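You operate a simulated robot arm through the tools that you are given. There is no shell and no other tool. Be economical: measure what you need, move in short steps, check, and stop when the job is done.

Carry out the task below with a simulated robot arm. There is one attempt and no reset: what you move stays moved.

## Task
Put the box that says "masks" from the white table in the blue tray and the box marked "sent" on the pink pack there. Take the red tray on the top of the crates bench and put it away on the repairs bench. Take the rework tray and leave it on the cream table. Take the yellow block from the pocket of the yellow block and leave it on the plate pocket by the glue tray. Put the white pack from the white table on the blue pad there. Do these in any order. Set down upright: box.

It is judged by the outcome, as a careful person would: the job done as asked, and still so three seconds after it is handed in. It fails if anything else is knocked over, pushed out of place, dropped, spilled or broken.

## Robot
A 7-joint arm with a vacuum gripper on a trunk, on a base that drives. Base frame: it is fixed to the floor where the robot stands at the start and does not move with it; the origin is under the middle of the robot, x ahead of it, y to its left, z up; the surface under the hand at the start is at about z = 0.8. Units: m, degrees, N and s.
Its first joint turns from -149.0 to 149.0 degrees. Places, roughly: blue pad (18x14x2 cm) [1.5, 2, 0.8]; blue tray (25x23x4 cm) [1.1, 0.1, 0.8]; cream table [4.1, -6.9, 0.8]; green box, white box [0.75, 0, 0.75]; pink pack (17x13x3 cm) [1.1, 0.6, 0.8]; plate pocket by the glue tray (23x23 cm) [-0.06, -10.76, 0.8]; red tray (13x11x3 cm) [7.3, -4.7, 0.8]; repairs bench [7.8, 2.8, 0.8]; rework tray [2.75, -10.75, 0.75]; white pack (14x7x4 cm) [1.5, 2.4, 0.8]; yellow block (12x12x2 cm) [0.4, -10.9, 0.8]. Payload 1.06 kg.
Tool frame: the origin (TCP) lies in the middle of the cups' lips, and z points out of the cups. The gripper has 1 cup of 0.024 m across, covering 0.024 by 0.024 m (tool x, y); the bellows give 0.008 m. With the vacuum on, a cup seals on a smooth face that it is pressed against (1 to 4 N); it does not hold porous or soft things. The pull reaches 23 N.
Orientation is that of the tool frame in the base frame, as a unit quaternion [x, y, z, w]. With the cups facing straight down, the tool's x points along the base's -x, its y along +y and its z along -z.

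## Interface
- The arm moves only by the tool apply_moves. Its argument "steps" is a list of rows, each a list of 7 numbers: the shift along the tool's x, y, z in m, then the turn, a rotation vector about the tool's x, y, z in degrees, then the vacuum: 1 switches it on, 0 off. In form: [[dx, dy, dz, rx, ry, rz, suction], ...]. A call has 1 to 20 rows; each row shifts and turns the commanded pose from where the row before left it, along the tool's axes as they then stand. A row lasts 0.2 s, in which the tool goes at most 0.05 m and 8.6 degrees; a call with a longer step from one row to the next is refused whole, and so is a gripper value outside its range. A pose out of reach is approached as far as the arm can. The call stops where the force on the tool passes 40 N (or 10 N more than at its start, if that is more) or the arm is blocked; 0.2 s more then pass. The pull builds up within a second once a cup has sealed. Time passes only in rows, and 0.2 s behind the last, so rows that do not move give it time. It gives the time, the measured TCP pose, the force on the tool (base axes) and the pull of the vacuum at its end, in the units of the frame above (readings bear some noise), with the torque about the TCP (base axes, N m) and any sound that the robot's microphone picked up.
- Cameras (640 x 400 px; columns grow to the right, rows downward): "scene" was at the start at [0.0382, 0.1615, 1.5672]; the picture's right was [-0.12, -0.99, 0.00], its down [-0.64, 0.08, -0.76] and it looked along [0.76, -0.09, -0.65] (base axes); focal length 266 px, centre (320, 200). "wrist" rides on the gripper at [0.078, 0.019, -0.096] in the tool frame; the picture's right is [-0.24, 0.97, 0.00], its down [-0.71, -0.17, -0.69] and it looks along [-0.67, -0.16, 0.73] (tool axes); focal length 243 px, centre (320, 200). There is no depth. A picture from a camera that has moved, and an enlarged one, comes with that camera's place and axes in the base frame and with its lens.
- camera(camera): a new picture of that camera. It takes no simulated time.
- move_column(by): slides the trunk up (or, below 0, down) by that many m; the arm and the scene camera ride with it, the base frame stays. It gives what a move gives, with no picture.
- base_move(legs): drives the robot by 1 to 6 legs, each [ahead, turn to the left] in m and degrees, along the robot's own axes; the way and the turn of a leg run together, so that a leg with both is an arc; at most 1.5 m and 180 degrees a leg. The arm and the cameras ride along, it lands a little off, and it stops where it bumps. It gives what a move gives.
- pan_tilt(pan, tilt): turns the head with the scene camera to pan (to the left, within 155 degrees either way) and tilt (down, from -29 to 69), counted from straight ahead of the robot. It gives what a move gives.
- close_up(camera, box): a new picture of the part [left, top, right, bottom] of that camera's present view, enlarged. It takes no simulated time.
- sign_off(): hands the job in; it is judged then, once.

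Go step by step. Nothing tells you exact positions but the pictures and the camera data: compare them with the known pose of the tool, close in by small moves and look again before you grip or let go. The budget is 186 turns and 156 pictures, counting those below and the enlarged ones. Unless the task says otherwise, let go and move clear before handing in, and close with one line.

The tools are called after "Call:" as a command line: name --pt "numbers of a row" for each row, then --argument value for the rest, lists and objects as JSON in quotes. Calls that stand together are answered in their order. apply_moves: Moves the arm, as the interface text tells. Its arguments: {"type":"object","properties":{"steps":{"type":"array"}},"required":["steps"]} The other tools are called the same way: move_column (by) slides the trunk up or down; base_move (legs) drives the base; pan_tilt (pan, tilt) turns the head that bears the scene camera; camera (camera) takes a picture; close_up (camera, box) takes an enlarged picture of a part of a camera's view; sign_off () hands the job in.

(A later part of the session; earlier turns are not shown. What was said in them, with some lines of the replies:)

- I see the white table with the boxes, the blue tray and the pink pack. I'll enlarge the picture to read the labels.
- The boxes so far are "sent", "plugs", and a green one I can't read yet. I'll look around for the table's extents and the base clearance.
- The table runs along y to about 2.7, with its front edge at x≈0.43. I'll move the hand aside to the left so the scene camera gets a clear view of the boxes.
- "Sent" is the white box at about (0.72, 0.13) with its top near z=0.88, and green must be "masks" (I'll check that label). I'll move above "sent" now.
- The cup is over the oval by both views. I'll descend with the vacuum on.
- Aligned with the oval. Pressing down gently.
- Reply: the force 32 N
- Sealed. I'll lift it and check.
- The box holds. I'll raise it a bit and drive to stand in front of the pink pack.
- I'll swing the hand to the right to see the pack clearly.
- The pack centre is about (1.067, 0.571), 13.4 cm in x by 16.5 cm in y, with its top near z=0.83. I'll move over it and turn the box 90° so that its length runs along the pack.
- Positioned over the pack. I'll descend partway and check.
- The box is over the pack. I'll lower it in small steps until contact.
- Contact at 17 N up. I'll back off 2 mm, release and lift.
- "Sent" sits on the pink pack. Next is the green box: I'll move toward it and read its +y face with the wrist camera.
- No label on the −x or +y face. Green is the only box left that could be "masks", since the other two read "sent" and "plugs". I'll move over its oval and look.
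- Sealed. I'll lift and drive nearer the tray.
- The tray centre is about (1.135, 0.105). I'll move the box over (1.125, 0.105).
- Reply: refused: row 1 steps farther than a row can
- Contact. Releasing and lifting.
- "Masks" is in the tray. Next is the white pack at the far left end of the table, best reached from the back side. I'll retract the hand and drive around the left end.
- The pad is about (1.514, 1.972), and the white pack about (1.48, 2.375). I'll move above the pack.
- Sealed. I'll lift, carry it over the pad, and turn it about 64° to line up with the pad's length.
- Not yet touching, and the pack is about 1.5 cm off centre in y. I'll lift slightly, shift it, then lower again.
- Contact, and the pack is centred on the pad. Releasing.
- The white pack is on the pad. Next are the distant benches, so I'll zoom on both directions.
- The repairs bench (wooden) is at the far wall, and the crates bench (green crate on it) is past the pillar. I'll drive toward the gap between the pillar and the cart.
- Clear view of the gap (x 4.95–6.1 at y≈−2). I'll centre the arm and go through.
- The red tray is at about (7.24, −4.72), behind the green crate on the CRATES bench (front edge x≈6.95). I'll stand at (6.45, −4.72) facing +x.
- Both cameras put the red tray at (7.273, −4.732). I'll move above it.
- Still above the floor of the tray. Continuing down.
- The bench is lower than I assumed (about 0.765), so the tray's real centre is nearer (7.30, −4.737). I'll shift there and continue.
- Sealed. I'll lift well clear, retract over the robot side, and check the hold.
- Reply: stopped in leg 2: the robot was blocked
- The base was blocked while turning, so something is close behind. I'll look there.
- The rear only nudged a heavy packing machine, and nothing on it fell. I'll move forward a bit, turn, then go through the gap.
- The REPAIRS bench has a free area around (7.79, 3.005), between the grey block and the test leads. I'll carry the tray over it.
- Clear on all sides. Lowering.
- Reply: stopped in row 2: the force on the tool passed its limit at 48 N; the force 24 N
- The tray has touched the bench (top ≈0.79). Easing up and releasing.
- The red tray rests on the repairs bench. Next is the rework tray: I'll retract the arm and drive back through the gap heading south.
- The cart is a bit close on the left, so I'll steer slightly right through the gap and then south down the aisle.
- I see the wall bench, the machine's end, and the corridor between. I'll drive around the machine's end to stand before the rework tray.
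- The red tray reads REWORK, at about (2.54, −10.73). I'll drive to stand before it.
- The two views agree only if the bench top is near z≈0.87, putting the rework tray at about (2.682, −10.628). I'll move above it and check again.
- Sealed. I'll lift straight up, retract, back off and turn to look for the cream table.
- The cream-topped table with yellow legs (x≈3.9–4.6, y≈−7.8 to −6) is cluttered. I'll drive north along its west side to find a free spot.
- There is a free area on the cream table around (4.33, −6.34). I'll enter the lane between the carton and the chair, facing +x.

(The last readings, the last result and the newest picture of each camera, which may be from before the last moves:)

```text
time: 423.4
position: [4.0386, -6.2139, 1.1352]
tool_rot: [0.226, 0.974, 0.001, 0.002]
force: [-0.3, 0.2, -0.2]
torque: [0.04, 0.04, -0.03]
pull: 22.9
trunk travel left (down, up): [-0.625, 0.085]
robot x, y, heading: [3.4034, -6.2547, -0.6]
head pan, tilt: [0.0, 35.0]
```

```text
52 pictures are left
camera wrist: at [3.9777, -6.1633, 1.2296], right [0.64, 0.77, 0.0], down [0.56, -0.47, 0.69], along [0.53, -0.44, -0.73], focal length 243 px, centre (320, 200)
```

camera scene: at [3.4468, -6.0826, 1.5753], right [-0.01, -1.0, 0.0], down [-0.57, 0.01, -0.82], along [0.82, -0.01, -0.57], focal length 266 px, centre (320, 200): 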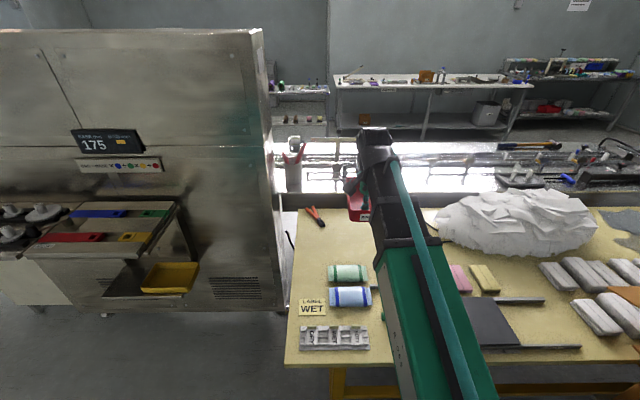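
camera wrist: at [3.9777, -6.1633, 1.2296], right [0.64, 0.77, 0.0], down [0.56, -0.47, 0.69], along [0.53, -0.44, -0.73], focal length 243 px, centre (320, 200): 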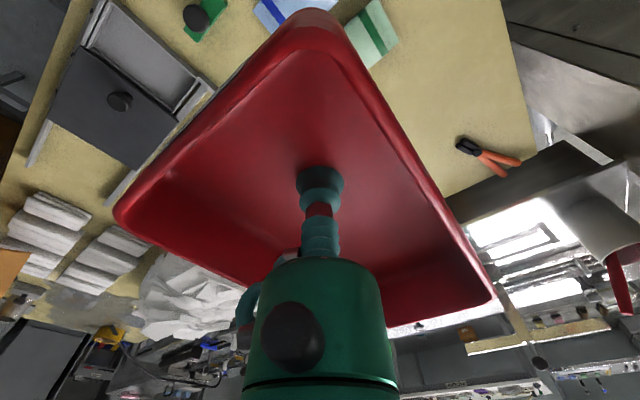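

Triangulating the pliers puts the cream table top at z≈0.82. The free centre is about (4.26, −6.33). I'll move the tray over it and descend partway.

Call:
apply_moves --pt "-0.0416 -0.0012 0 0 0 0 1" --pt "-0.0416 -0.0012 0 0 0 0 1" --pt "-0.0416 -0.0012 0 0 0 0 1" --pt "-0.0416 -0.0012 0 0 0 0 1" --pt "-0.0416 -0.0012 0 0 0 0 1" --pt "-0.0416 -0.0012 0 0 0 0 1" --pt "0 0 0.05 0 0 0 1" --pt "0 0 0.05 0 0 0 1" --pt "0 0 0.05 0 0 0 1" --pt "0 0 0.03 0 0 0 1" --pt "0 0 0 0 0 0 1"

Call:
camera --camera "scene"

Call:
camera --camera "wrist"

```text
time: 425.8
position: [4.2597, -6.3315, 0.955]
tool_rot: [0.226, 0.974, 0.001, 0.003]
force: [-0.2, -0.6, -1.5]
torque: [0.02, 0.01, -0.03]
pull: 23.0
trunk travel left (down, up): [-0.625, 0.085]
robot x, y, heading: [3.4075, -6.2545, -0.8]
head pan, tilt: [0.0, 35.0]
```

```text
51 pictures are left
camera scene: at [3.4463, -6.0827, 1.5754], right [-0.01, -1.0, 0.0], down [-0.57, 0.01, -0.82], along [0.82, -0.01, -0.57], focal length 266 px, centre (320, 200)
```

scene: 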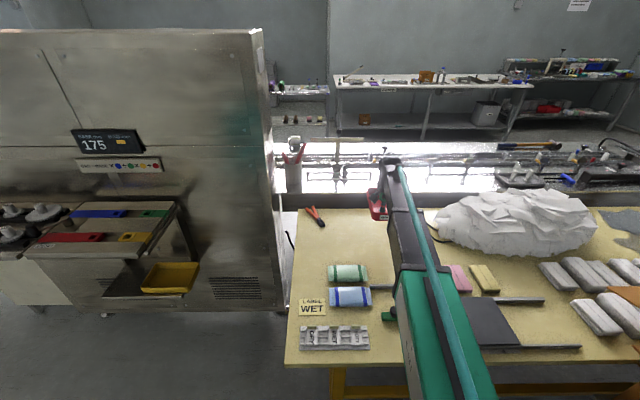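

```text
50 pictures are left
camera wrist: at [4.199, -6.2807, 1.0503], right [0.64, 0.77, 0.0], down [0.56, -0.47, 0.69], along [0.53, -0.44, -0.73], focal length 243 px, centre (320, 200)
```

wrist: 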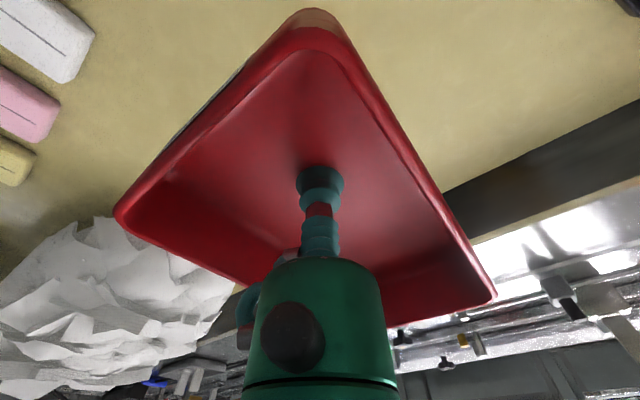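

Call:
close_up --camera "wrist" --box '[100, 0, 420, 200]'

Call:
close_up --camera "scene" --box '[320, 170, 480, 290]'

```text
2.00 times, centred on (260, 100) of wrist
camera zoom: at [4.199, -6.2807, 1.0503], right [0.64, 0.77, 0.0], down [0.56, -0.47, 0.69], along [0.53, -0.44, -0.73], focal length 485 px, centre (440, 400)
```

zoom: 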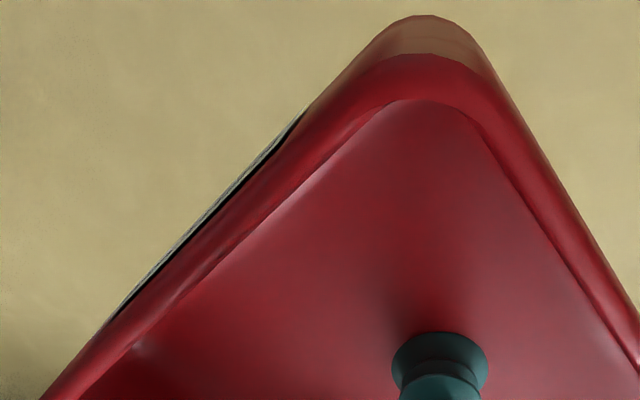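

```text
3.33 times, centred on (400, 230) of scene
camera zoom: at [3.4463, -6.0827, 1.5754], right [-0.01, -1.0, 0.0], down [-0.57, 0.01, -0.82], along [0.82, -0.01, -0.57], focal length 888 px, centre (53, 100)
```

zoom: 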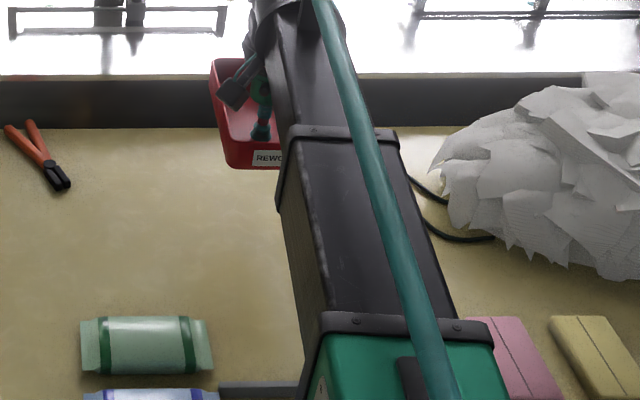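

The dark line is just the tray's own label. The spot is free, so I'll lower it.

Call:
apply_moves --pt "0 0 0.04 0 0 0 1" --pt "0 0 0.04 0 0 0 1" --pt "0 0 0.015 0 0 0 1" --pt "0 0 0.005 0 0 0 1" --pt "0 0 0.005 0 0 0 1" --pt "0 0 0.004 0 0 0 1" --pt "0 0 0 0 0 0 1"

Call:
close_up --camera "scene" --box '[320, 170, 480, 290]'

```text
time: 427.4
position: [4.2624, -6.332, 0.8467]
tool_rot: [0.226, 0.974, 0.001, 0.003]
force: [-0.5, 1.1, -2.2]
torque: [0.0, 0.03, 0.01]
pull: 22.9
trunk travel left (down, up): [-0.625, 0.085]
robot x, y, heading: [3.4049, -6.2557, -0.4]
head pan, tilt: [0.0, 35.0]
```

```text
3.33 times, centred on (400, 230) of scene
camera zoom: at [3.4463, -6.0827, 1.5753], right [-0.01, -1.0, 0.0], down [-0.57, 0.01, -0.82], along [0.82, -0.01, -0.57], focal length 888 px, centre (53, 100)
```

zoom: 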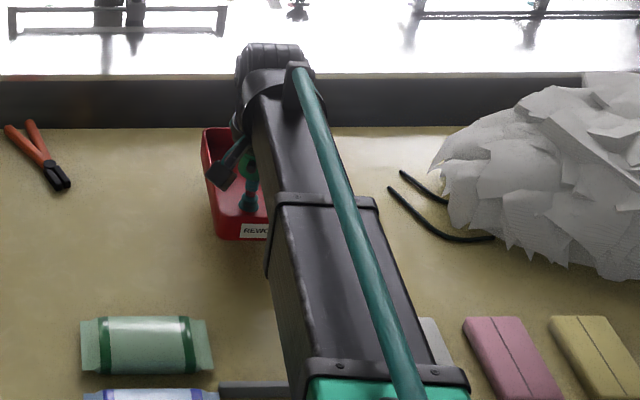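

Call:
apply_moves --pt "0 0 0.005 0 0 0 1" --pt "0 0 0.004 0 0 0 1" --pt "0 0 0.003 0 0 0 1" --pt "0 0 0.003 0 0 0 1" --pt "0 0 0 0 0 0 1"

```text
time: 428.6
position: [4.2608, -6.3306, 0.8307]
tool_rot: [0.226, 0.974, 0.0, 0.003]
force: [-0.2, 0.1, -0.2]
torque: [0.05, 0.04, 0.01]
pull: 22.9
trunk travel left (down, up): [-0.625, 0.085]
robot x, y, heading: [3.4025, -6.2539, -0.5]
head pan, tilt: [0.0, 35.0]
```

Call:
apply_moves --pt "0 0 0.003 0 0 0 1" --pt "0 0 0.003 0 0 0 1" --pt "0 0 0.003 0 0 0 1" --pt "0 0 0 0 0 0 1"

```text
time: 429.6
position: [4.2616, -6.3306, 0.8219]
tool_rot: [0.226, 0.974, 0.001, 0.003]
force: [-0.2, 0.1, -0.8]
torque: [0.03, 0.03, -0.02]
pull: 22.7
trunk travel left (down, up): [-0.625, 0.085]
robot x, y, heading: [3.4011, -6.2557, -0.6]
head pan, tilt: [0.0, 35.0]
```

Call:
apply_moves --pt "0 0 0.003 0 0 0 1" --pt "0 0 0.003 0 0 0 1" --pt "0 0 0.002 0 0 0 1" --pt "0 0 0 0 0 0 1"

Call:
close_up --camera "wrist" --box '[100, 0, 500, 300]'

```text
time: 430.6
position: [4.2604, -6.3298, 0.8157]
tool_rot: [0.226, 0.974, 0.001, 0.003]
force: [-0.9, -0.3, -1.7]
torque: [0.0, 0.04, -0.01]
pull: 22.8
trunk travel left (down, up): [-0.625, 0.085]
robot x, y, heading: [3.4055, -6.2518, -0.7]
head pan, tilt: [0.0, 35.0]
```

```text
1.33 times, centred on (300, 150) of wrist
camera zoom: at [4.1999, -6.2792, 0.9103], right [0.64, 0.77, 0.0], down [0.56, -0.47, 0.69], along [0.53, -0.44, -0.73], focal length 324 px, centre (347, 267)
```

zoom: 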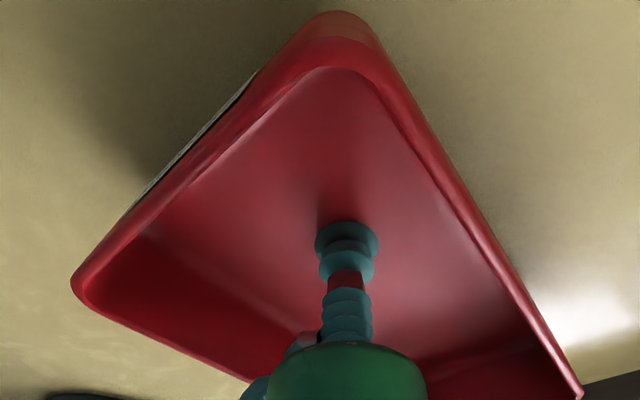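

Still slightly above the table. Continuing.

Call:
apply_moves --pt "0 0 0.003 0 0 0 1" --pt "0 0 0.003 0 0 0 1" --pt "0 0 0.003 0 0 0 1" --pt "0 0 0 0 0 0 1"

```text
time: 431.6
position: [4.2603, -6.3297, 0.8053]
tool_rot: [0.226, 0.974, 0.001, 0.003]
force: [0.1, 0.0, -0.3]
torque: [-0.02, -0.03, 0.03]
pull: 23.2
trunk travel left (down, up): [-0.625, 0.085]
robot x, y, heading: [3.4042, -6.2565, -0.7]
head pan, tilt: [0.0, 35.0]
```

Call:
apply_moves --pt "0 0 0.003 0 0 0 1" --pt "0 0 0.002 0 0 0 1" --pt "0 0 0.002 0 0 0 1" --pt "0 0 0 0 0 0 1"

```text
time: 432.6
position: [4.2615, -6.3299, 0.8]
tool_rot: [0.226, 0.974, 0.001, 0.003]
force: [6.4, 0.2, 17.9]
torque: [-0.02, 0.01, 0.02]
pull: 23.2
trunk travel left (down, up): [-0.625, 0.085]
robot x, y, heading: [3.4024, -6.2543, -0.5]
head pan, tilt: [0.0, 35.0]
```

Contact at 0.80. Releasing and lifting straight up.

Call:
apply_moves --pt "0 0 -0.002 0 0 0 1" --pt "0 0 0 0 0 0 0" --pt "0 0 0 0 0 0 0" --pt "0 0 0 0 0 0 0" --pt "0 0 0 0 0 0 0" --pt "0 0 -0.005 0 0 0 0" --pt "0 0 -0.02 0 0 0 0" --pt "0 0 -0.05 0 0 0 0" --pt "0 0 -0.05 0 0 0 0" --pt "0 0 -0.05 0 0 0 0" --pt "0 0 -0.05 0 0 0 0" --pt "0 0 -0.05 0 0 0 0" --pt "0 0 -0.04 0 0 0 0" --pt "0.045 0 0 0 0 0 0" --pt "0.045 0 0 0 0 0 0" --pt "0.045 -0.01 0 0 0 0 0" --pt "0.045 -0.02 0 0 0 0 0" --pt "0.045 -0.02 0 0 0 0 0"

Call:
camera --camera "scene"

```text
time: 436.4
position: [4.0348, -6.2751, 1.1115]
tool_rot: [0.226, 0.974, 0.001, 0.003]
force: [-0.5, 0.5, -0.2]
torque: [-0.01, -0.03, 0.02]
pull: 0.0
trunk travel left (down, up): [-0.625, 0.085]
robot x, y, heading: [3.4024, -6.2549, -0.7]
head pan, tilt: [0.0, 35.0]
```

```text
45 pictures are left
camera scene: at [3.4457, -6.0826, 1.5754], right [-0.01, -1.0, 0.0], down [-0.57, 0.01, -0.82], along [0.82, -0.01, -0.57], focal length 266 px, centre (320, 200)
```

scene: 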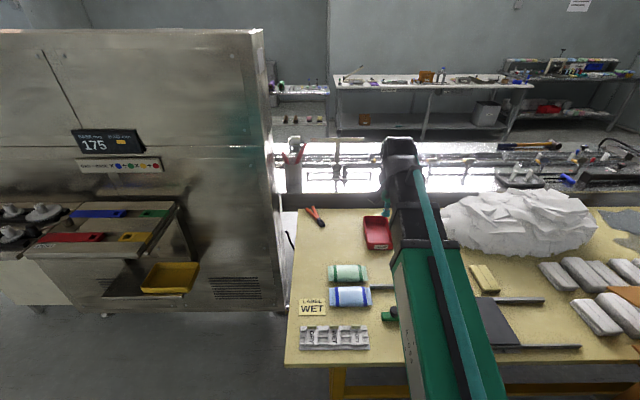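

The rework tray is on the cream table. I'll back out and drive to the yellow block's bench at the south wall.

Call:
base_move --legs '[[-0.9, 0], [0, -91.5], [1.3, 0], [1.3, 0], [0.5, 0]]'

Call:
pan_tilt --pan -50 --tilt 22

Call:
camera --camera "scene"

```text
time: 459.7
position: [2.3502, -9.94, 1.1125]
tool_rot: [0.856, 0.518, -0.001, 0.003]
force: [-0.2, -0.9, -0.2]
torque: [0.01, 0.01, 0.0]
pull: 0.1
trunk travel left (down, up): [-0.625, 0.085]
robot x, y, heading: [2.3884, -9.3092, -92.3]
head pan, tilt: [0.0, 35.0]
```

```text
time: 460.9
position: [2.3518, -9.9393, 1.1114]
tool_rot: [0.856, 0.517, -0.001, 0.003]
force: [-0.3, 0.5, -0.3]
torque: [0.01, -0.02, 0.0]
pull: 0.0
trunk travel left (down, up): [-0.625, 0.085]
robot x, y, heading: [2.3916, -9.3066, -92.3]
head pan, tilt: [-50.0, 22.0]
```

```text
44 pictures are left
camera scene: at [2.4876, -9.3235, 1.5959], right [-0.61, 0.79, 0.0], down [0.3, 0.23, -0.93], along [-0.73, -0.57, -0.37], focal length 266 px, centre (320, 200)
```

scene: 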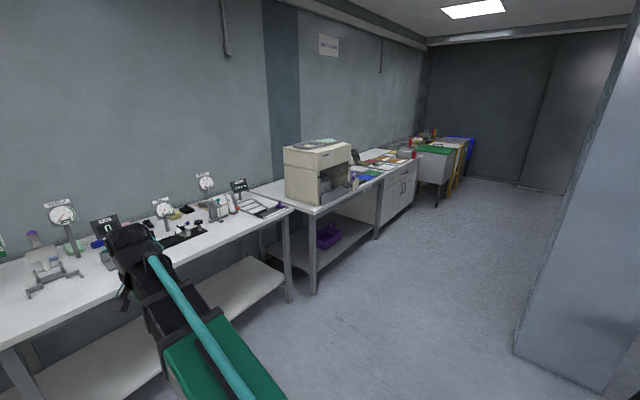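

Call:
close_up --camera "scene" --box '[270, 120, 480, 240]'

```text
3.05 times, centred on (375, 180) of scene
camera zoom: at [2.4876, -9.3235, 1.5959], right [-0.61, 0.79, 0.0], down [0.3, 0.23, -0.93], along [-0.73, -0.57, -0.37], focal length 812 px, centre (152, 261)
```

zoom: 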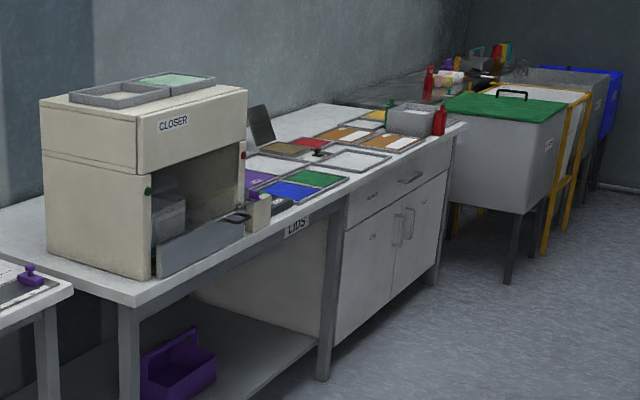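

Call:
base_move --legs '[[0, -74.2], [1.05, 0], [1.05, 0], [0, 76.5]]'

Call:
pan_tilt --pan 0 --tilt 40

Call:
camera --camera "scene"

Call:
camera --camera "wrist"

```text
time: 477.7
position: [0.3804, -10.4779, 1.1128]
tool_rot: [0.837, 0.548, -0.001, 0.003]
force: [-0.3, 0.0, -0.6]
torque: [0.0, 0.01, 0.03]
pull: 0.0
trunk travel left (down, up): [-0.625, 0.085]
robot x, y, heading: [0.3737, -9.8424, -88.2]
head pan, tilt: [-50.0, 22.0]
```

```text
time: 478.9
position: [0.3805, -10.4788, 1.1129]
tool_rot: [0.837, 0.548, -0.001, 0.003]
force: [0.2, 0.0, 0.2]
torque: [-0.01, 0.01, 0.01]
pull: 0.1
trunk travel left (down, up): [-0.625, 0.085]
robot x, y, heading: [0.3729, -9.8419, -88.2]
head pan, tilt: [0.0, 40.0]
```

```text
42 pictures are left
camera scene: at [0.5452, -9.8772, 1.5678], right [-1.0, -0.03, 0.0], down [-0.02, 0.64, -0.77], along [0.02, -0.77, -0.64], focal length 266 px, centre (320, 200)
```

scene: 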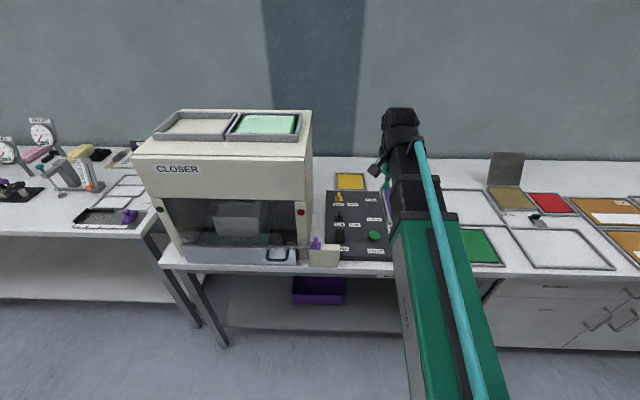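

```text
41 pictures are left
camera wrist: at [0.4306, -10.4133, 1.2082], right [0.8, -0.6, 0.0], down [-0.44, -0.58, 0.69], along [-0.41, -0.55, -0.73], focal length 243 px, centre (320, 200)
```

wrist: 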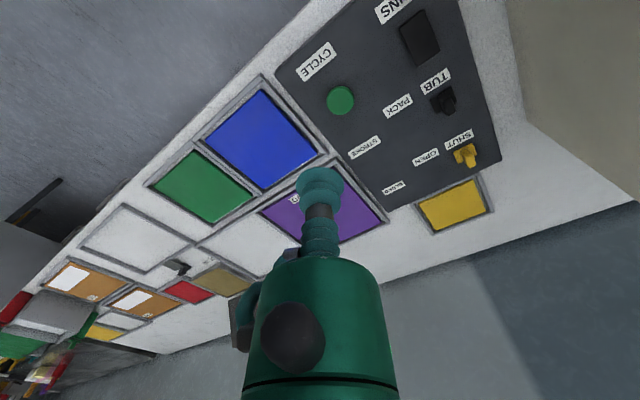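

The yellow block sits in its pocket at about (0.43, −10.93), slightly out of reach. I'll drive 0.2 m closer and look at the pockets.

Call:
base_move --legs '[[0.2, -1.8]]'

Call:
apply_moves --pt "0 0.045 0 0 0 0 0" --pt "0 0.045 0 0 0 0 0" --pt "0 0.045 0 0 0 0 0" --pt "0 0.045 0 0 0 0 0"

Call:
camera --camera "scene"

Call:
camera --camera "wrist"

```text
time: 480.5
position: [0.3626, -10.6789, 1.1121]
tool_rot: [0.846, 0.534, 0.0, 0.002]
force: [0.7, 0.3, -0.1]
torque: [-0.02, 0.01, 0.0]
pull: 0.2
trunk travel left (down, up): [-0.625, 0.085]
robot x, y, heading: [0.3771, -10.0448, -89.6]
head pan, tilt: [0.0, 40.0]
```

```text
time: 481.5
position: [0.5258, -10.7584, 1.1146]
tool_rot: [0.846, 0.534, -0.001, 0.003]
force: [0.2, 0.5, 0.0]
torque: [-0.02, -0.05, 0.01]
pull: 0.1
trunk travel left (down, up): [-0.625, 0.085]
robot x, y, heading: [0.3794, -10.0426, -90.4]
head pan, tilt: [0.0, 40.0]
```

```text
40 pictures are left
camera scene: at [0.5478, -10.0836, 1.5677], right [-1.0, 0.0, 0.0], down [0.0, 0.64, -0.77], along [0.0, -0.77, -0.64], focal length 266 px, centre (320, 200)
```

scene: 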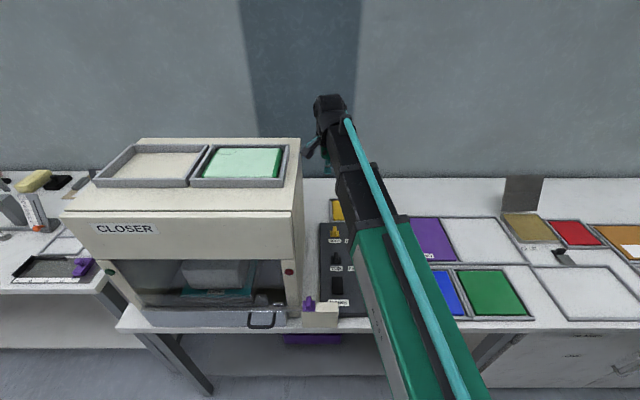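

```text
39 pictures are left
camera wrist: at [0.5775, -10.6946, 1.21], right [0.78, -0.63, 0.0], down [-0.46, -0.56, 0.69], along [-0.43, -0.54, -0.73], focal length 243 px, centre (320, 200)
```

wrist: 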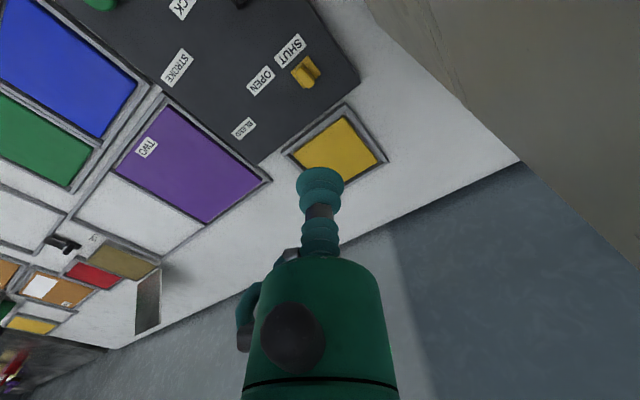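

Block centre is about (0.443, −10.91). I'll move over it and descend partway.

Call:
apply_moves --pt "-0.0433 -0.0025 0 0 0 0 0" --pt "-0.0433 -0.0025 0 0 0 0 0" --pt "-0.0433 -0.0025 0 0 0 0 0" --pt "-0.0433 -0.0025 0 0 0 0 0" --pt "0 0 0.05 0 0 0 0" --pt "0 0 0.05 0 0 0 0" --pt "0 0 0.05 0 0 0 0" --pt "0 0 0 0 0 0 0"

Call:
camera --camera "wrist"

Call:
close_up --camera "scene" --box '[280, 100, 440, 220]'

```text
time: 483.3
position: [0.445, -10.9097, 0.9654]
tool_rot: [0.846, 0.534, -0.001, 0.003]
force: [0.3, 0.4, 0.1]
torque: [-0.01, -0.02, 0.03]
pull: 0.2
trunk travel left (down, up): [-0.625, 0.085]
robot x, y, heading: [0.3776, -10.0434, -90.0]
head pan, tilt: [0.0, 40.0]
```

```text
38 pictures are left
camera wrist: at [0.497, -10.8465, 1.0603], right [0.78, -0.63, 0.0], down [-0.46, -0.56, 0.69], along [-0.43, -0.54, -0.73], focal length 243 px, centre (320, 200)
```

wrist: 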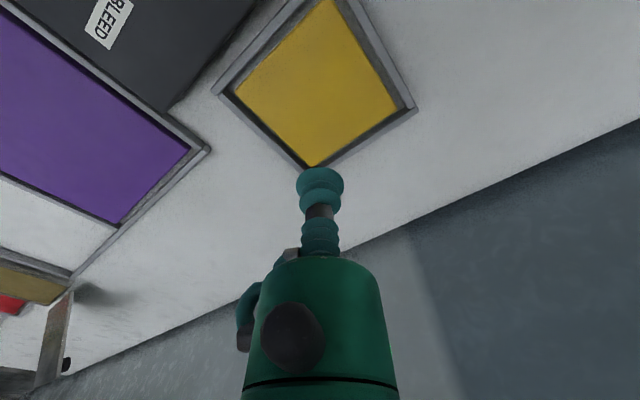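

```text
3.33 times, centred on (360, 160) of scene
camera zoom: at [0.5474, -10.0834, 1.5678], right [-1.0, 0.0, 0.0], down [0.0, 0.64, -0.77], along [0.0, -0.77, -0.64], focal length 888 px, centre (187, 333)
```

zoom: 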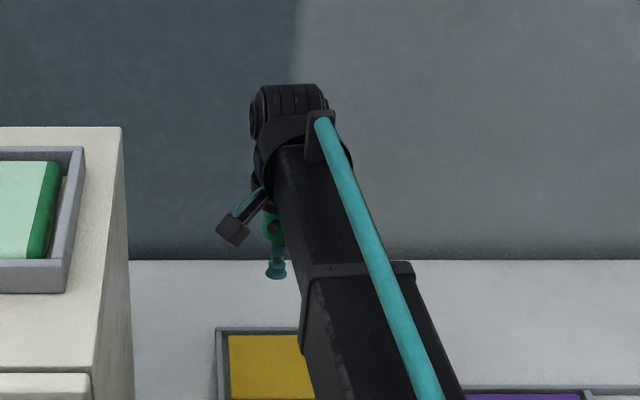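

Call:
apply_moves --pt "-0.009 -0.004 0.045 0 0 0 1" --pt "0 0 0.045 0 0 0 1" --pt "0 0 0.03 0 0 0 1" --pt "0 0 0 0 0 0 1"

Call:
camera --camera "wrist"

```text
time: 484.3
position: [0.4351, -10.9163, 0.8449]
tool_rot: [0.846, 0.533, -0.001, 0.003]
force: [-0.2, 0.2, 0.1]
torque: [0.01, 0.01, -0.02]
pull: 0.1
trunk travel left (down, up): [-0.625, 0.085]
robot x, y, heading: [0.379, -10.0416, -89.9]
head pan, tilt: [0.0, 40.0]
```

```text
36 pictures are left
camera wrist: at [0.4875, -10.8531, 0.9397], right [0.78, -0.63, 0.0], down [-0.46, -0.56, 0.69], along [-0.43, -0.54, -0.73], focal length 243 px, centre (320, 200)
```

wrist: 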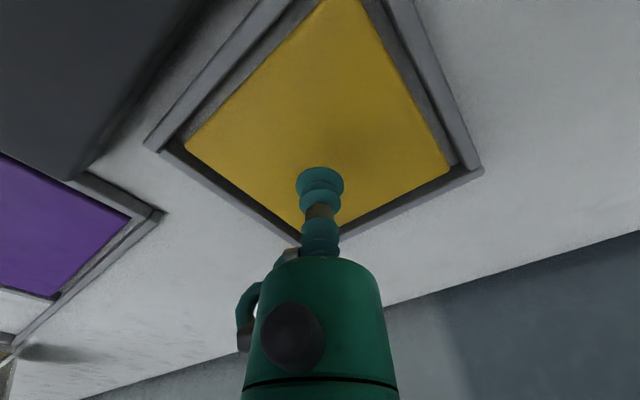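

Call:
apply_moves --pt "0 0 0.008 0 0 0 1" --pt "0 0 0.005 0 0 0 1" --pt "0 0 0.004 0 0 0 1" --pt "0 0 0.003 0 0 0 1" --pt "0 0 0 0 0 0 1"

```text
time: 485.5
position: [0.4362, -10.9153, 0.8248]
tool_rot: [0.846, 0.534, -0.001, 0.003]
force: [0.2, -0.1, 0.2]
torque: [0.01, -0.01, -0.01]
pull: 0.0
trunk travel left (down, up): [-0.625, 0.085]
robot x, y, heading: [0.3771, -10.0475, -90.0]
head pan, tilt: [0.0, 40.0]
```

Call:
apply_moves --pt "0 0 0.003 0 0 0 1" --pt "0 0 0.003 0 0 0 1" --pt "0 0 0.002 0 0 0 1" --pt "0 0 0 0 0 0 1"

```text
time: 486.5
position: [0.4353, -10.9159, 0.8168]
tool_rot: [0.846, 0.533, -0.002, 0.003]
force: [0.2, -0.4, -0.6]
torque: [0.0, 0.0, -0.01]
pull: 23.3
trunk travel left (down, up): [-0.625, 0.085]
robot x, y, heading: [0.3795, -10.0458, -89.8]
head pan, tilt: [0.0, 40.0]
```

Sealed. Lifting straight up, then I'll look at the target pocket.

Call:
apply_moves --pt "0 0 -0.005 0 0 0 1" --pt "0 0 -0.01 0 0 0 1" --pt "0 0 -0.02 0 0 0 1" --pt "0 0 -0.04 0 0 0 1" --pt "0 0 -0.05 0 0 0 1" --pt "0 0 -0.05 0 0 0 1" --pt "0 0 0 0 0 0 1"

Call:
camera --camera "wrist"

Call:
close_up --camera "scene" --box '[400, 160, 640, 320]'

```text
time: 488.1
position: [0.4363, -10.9165, 0.99]
tool_rot: [0.846, 0.534, -0.001, 0.002]
force: [0.4, 0.2, -1.6]
torque: [-0.01, 0.01, 0.02]
pull: 23.0
trunk travel left (down, up): [-0.625, 0.085]
robot x, y, heading: [0.3765, -10.0455, -90.1]
head pan, tilt: [0.0, 40.0]
```

```text
35 pictures are left
camera wrist: at [0.4879, -10.8531, 1.0867], right [0.78, -0.63, 0.0], down [-0.46, -0.56, 0.69], along [-0.43, -0.54, -0.73], focal length 243 px, centre (320, 200)
```

wrist: 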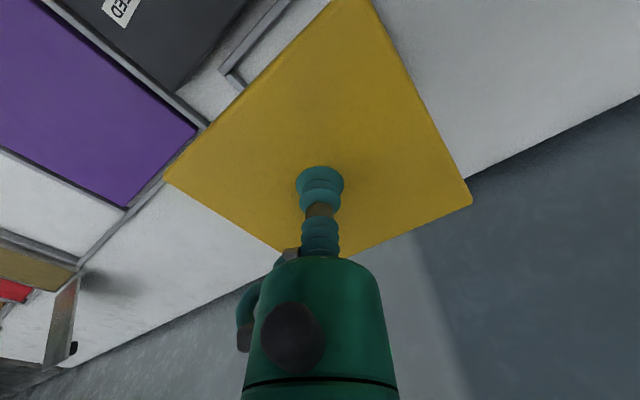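

```text
2.50 times, centred on (520, 240) of scene
camera zoom: at [0.5473, -10.0834, 1.5678], right [-1.0, 0.0, 0.0], down [0.0, 0.64, -0.77], along [0.0, -0.77, -0.64], focal length 666 px, centre (-180, 100)
```

zoom: 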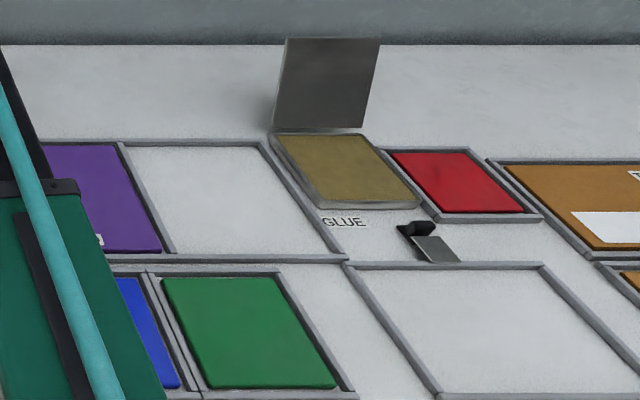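

The block is held. The pocket left of the GLUE tray spans x −0.176…0.042 and y −10.88…−10.67, centre (−0.067, −10.773). I'll carry the block there.

Call:
apply_moves --pt "-0.0079 -0.0469 0 0 0 0 1" --pt "-0.0079 -0.0469 0 0 0 0 1" --pt "-0.0079 -0.0469 0 0 0 0 1" --pt "-0.0079 -0.0469 0 0 0 0 1" --pt "-0.0079 -0.0469 0 0 0 0 1" --pt "-0.0079 -0.0469 0 0 0 0 1" --pt "-0.0079 -0.0469 0 0 0 0 1" --pt "-0.0079 -0.0469 0 0 0 0 1" --pt "-0.0079 -0.0469 0 0 0 0 1" --pt "-0.0079 -0.0469 0 0 0 0 1" --pt "-0.0079 -0.0469 0 0 0 0 1" --pt "0 0 0.05 0 0 0 1" --pt "0 0 0.04 0 0 0 1" --pt "0 0 0 0 0 0 1"

Call:
camera --camera "wrist"

Call:
camera --camera "scene"

```text
time: 491.1
position: [-0.0699, -10.7715, 0.8982]
tool_rot: [0.846, 0.533, -0.002, 0.004]
force: [-0.3, 0.3, -2.2]
torque: [0.03, 0.01, 0.01]
pull: 23.1
trunk travel left (down, up): [-0.625, 0.085]
robot x, y, heading: [0.3802, -10.0439, -90.1]
head pan, tilt: [0.0, 40.0]
```

```text
33 pictures are left
camera wrist: at [-0.0178, -10.7079, 0.9935], right [0.78, -0.63, 0.0], down [-0.46, -0.56, 0.69], along [-0.43, -0.54, -0.73], focal length 243 px, centre (320, 200)
```

wrist: 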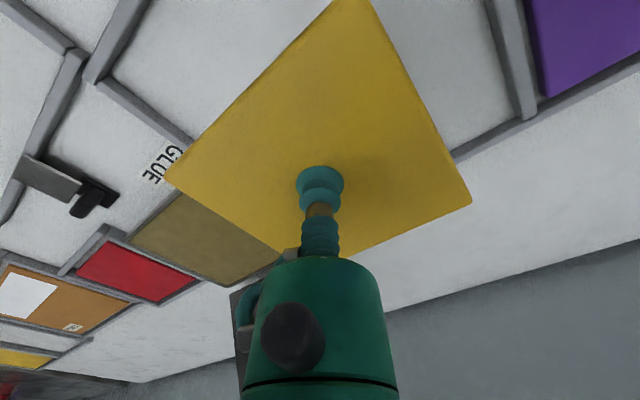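

```text
32 pictures are left
camera scene: at [0.5471, -10.0833, 1.5678], right [-1.0, 0.0, 0.0], down [0.0, 0.64, -0.77], along [0.0, -0.77, -0.64], focal length 266 px, centre (320, 200)
```

scene: 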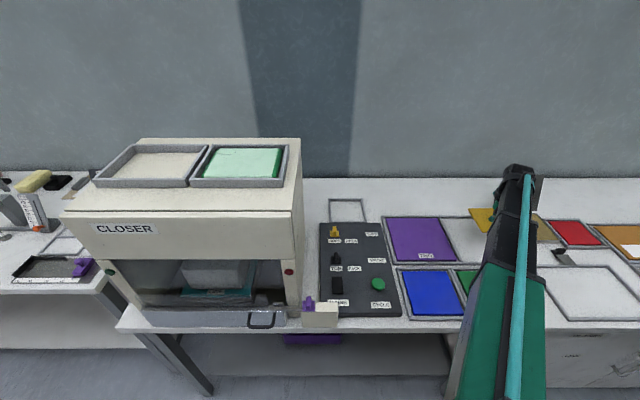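

Call:
apply_moves --pt "0 0 0.03 0 0 0 1" --pt "0 0 0.025 0 0 0 1" --pt "0 0 0 0 0 0 1"

Call:
camera --camera "wrist"

Call:
close_up --camera "scene" --box '[420, 160, 620, 300]'

```text
time: 491.9
position: [-0.0698, -10.7715, 0.8434]
tool_rot: [0.846, 0.534, -0.001, 0.003]
force: [0.6, -0.1, -0.2]
torque: [0.04, 0.0, 0.03]
pull: 23.0
trunk travel left (down, up): [-0.625, 0.085]
robot x, y, heading: [0.3779, -10.042, -90.2]
head pan, tilt: [0.0, 40.0]
```

```text
31 pictures are left
camera wrist: at [-0.017, -10.709, 0.94], right [0.78, -0.63, 0.0], down [-0.46, -0.56, 0.69], along [-0.43, -0.54, -0.73], focal length 243 px, centre (320, 200)
```

wrist: 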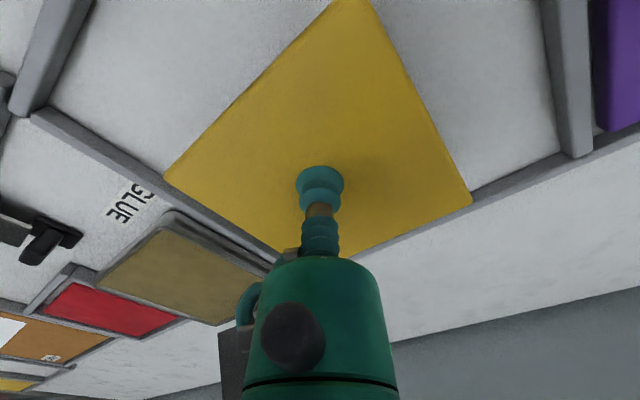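

```text
2.86 times, centred on (520, 230) of scene
camera zoom: at [0.5472, -10.0834, 1.5678], right [-1.0, 0.0, 0.0], down [0.0, 0.64, -0.77], along [0.0, -0.77, -0.64], focal length 761 px, centre (-251, 114)
```

zoom: 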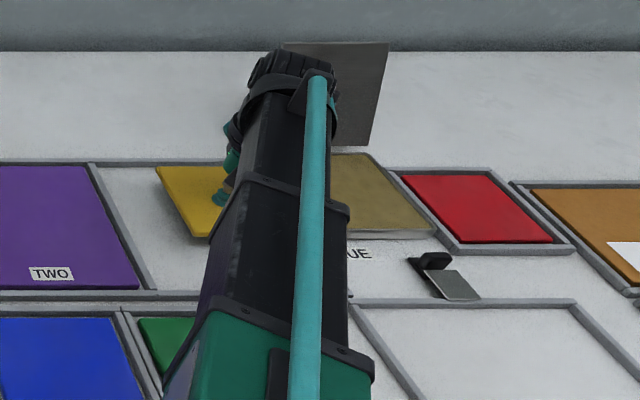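

Centred within the pocket. Lowering to contact.

Call:
apply_moves --pt "0 0 0.008 0 0 0 1" --pt "0 0 0.006 0 0 0 1" --pt "0 0 0.004 0 0 0 1" --pt "0 0 0.003 0 0 0 1" --pt "0 0 0 0 0 0 1"

```text
time: 493.1
position: [-0.0673, -10.7742, 0.8223]
tool_rot: [0.846, 0.533, -0.002, 0.003]
force: [0.7, 0.3, -1.4]
torque: [0.0, -0.01, -0.01]
pull: 22.8
trunk travel left (down, up): [-0.625, 0.085]
robot x, y, heading: [0.3767, -10.0468, -90.3]
head pan, tilt: [0.0, 40.0]
```

Call:
apply_moves --pt "0 0 0.003 0 0 0 1" --pt "0 0 0.003 0 0 0 1" --pt "0 0 0 0 0 0 1"

```text
time: 493.9
position: [-0.0664, -10.7718, 0.8179]
tool_rot: [0.846, 0.534, -0.001, 0.004]
force: [-0.1, 0.6, -1.4]
torque: [0.01, 0.01, 0.0]
pull: 22.7
trunk travel left (down, up): [-0.625, 0.085]
robot x, y, heading: [0.3768, -10.0469, -90.0]
head pan, tilt: [0.0, 40.0]
```

Call:
apply_moves --pt "0 0 0.002 0 0 0 1" --pt "0 0 0.002 0 0 0 1" --pt "0 0 0 0 0 0 1"

```text
time: 494.7
position: [-0.0685, -10.7724, 0.8137]
tool_rot: [0.846, 0.533, -0.002, 0.003]
force: [-0.2, -2.1, 2.7]
torque: [0.05, -0.01, -0.01]
pull: 22.2
trunk travel left (down, up): [-0.625, 0.085]
robot x, y, heading: [0.3823, -10.0451, -89.9]
head pan, tilt: [0.0, 40.0]
```

Contact. Releasing and lifting away.

Call:
apply_moves --pt "0 0 0 0 0 0 1" --pt "0 0 0 0 0 0 0" --pt "0 0 0 0 0 0 0" --pt "0 0 0 0 0 0 0" --pt "0 0 0 0 0 0 0" --pt "0 0 0 0 0 0 0" --pt "0 0 -0.005 0 0 0 0" --pt "0 0 -0.02 0 0 0 0" --pt "0 0 -0.05 0 0 0 0" --pt "0 0 -0.05 0 0 0 0" --pt "0 0 -0.05 0 0 0 0" --pt "0 0 -0.05 0 0 0 0" --pt "0 0 -0.05 0 0 0 0"

Call:
camera --camera "wrist"

Call:
camera --camera "scene"

```text
time: 497.5
position: [-0.0683, -10.7695, 1.0894]
tool_rot: [0.846, 0.534, -0.001, 0.003]
force: [0.5, -0.6, -0.4]
torque: [0.03, -0.01, 0.02]
pull: 0.0
trunk travel left (down, up): [-0.625, 0.085]
robot x, y, heading: [0.3786, -10.0446, -89.8]
head pan, tilt: [0.0, 40.0]
```

```text
29 pictures are left
camera wrist: at [-0.0159, -10.7062, 1.1839], right [0.78, -0.63, 0.0], down [-0.46, -0.56, 0.69], along [-0.43, -0.54, -0.73], focal length 243 px, centre (320, 200)
```

wrist: 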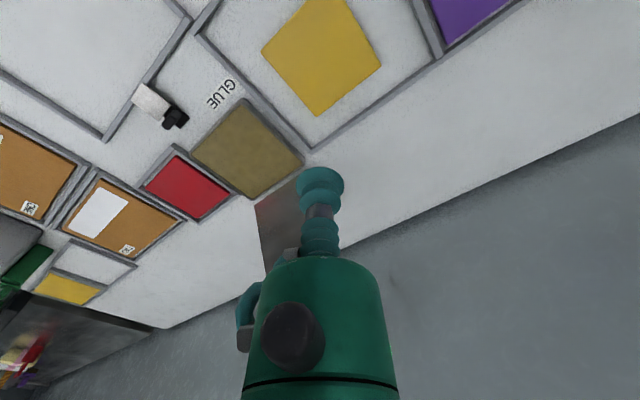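

```text
28 pictures are left
camera scene: at [0.5473, -10.0831, 1.5677], right [-1.0, 0.0, 0.0], down [0.0, 0.64, -0.77], along [0.0, -0.77, -0.64], focal length 266 px, centre (320, 200)
```

scene: 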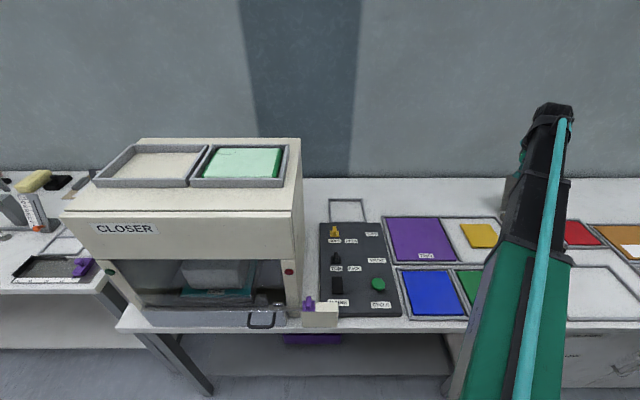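

The yellow block lies in the plate pocket by the glue tray and the arm is clear. The other four jobs were checked after each release, so I'm handing in.

Call:
sign_off

```text
The job is handed in.
```

All six items are set down where you asked, but I never read "masks" on the green box: I took it to be that one because the other two boxes on the table read "sent" and "plugs". While turning between benches, the base bumped the heavy packing machine once, and I saw nothing on it fall or move.
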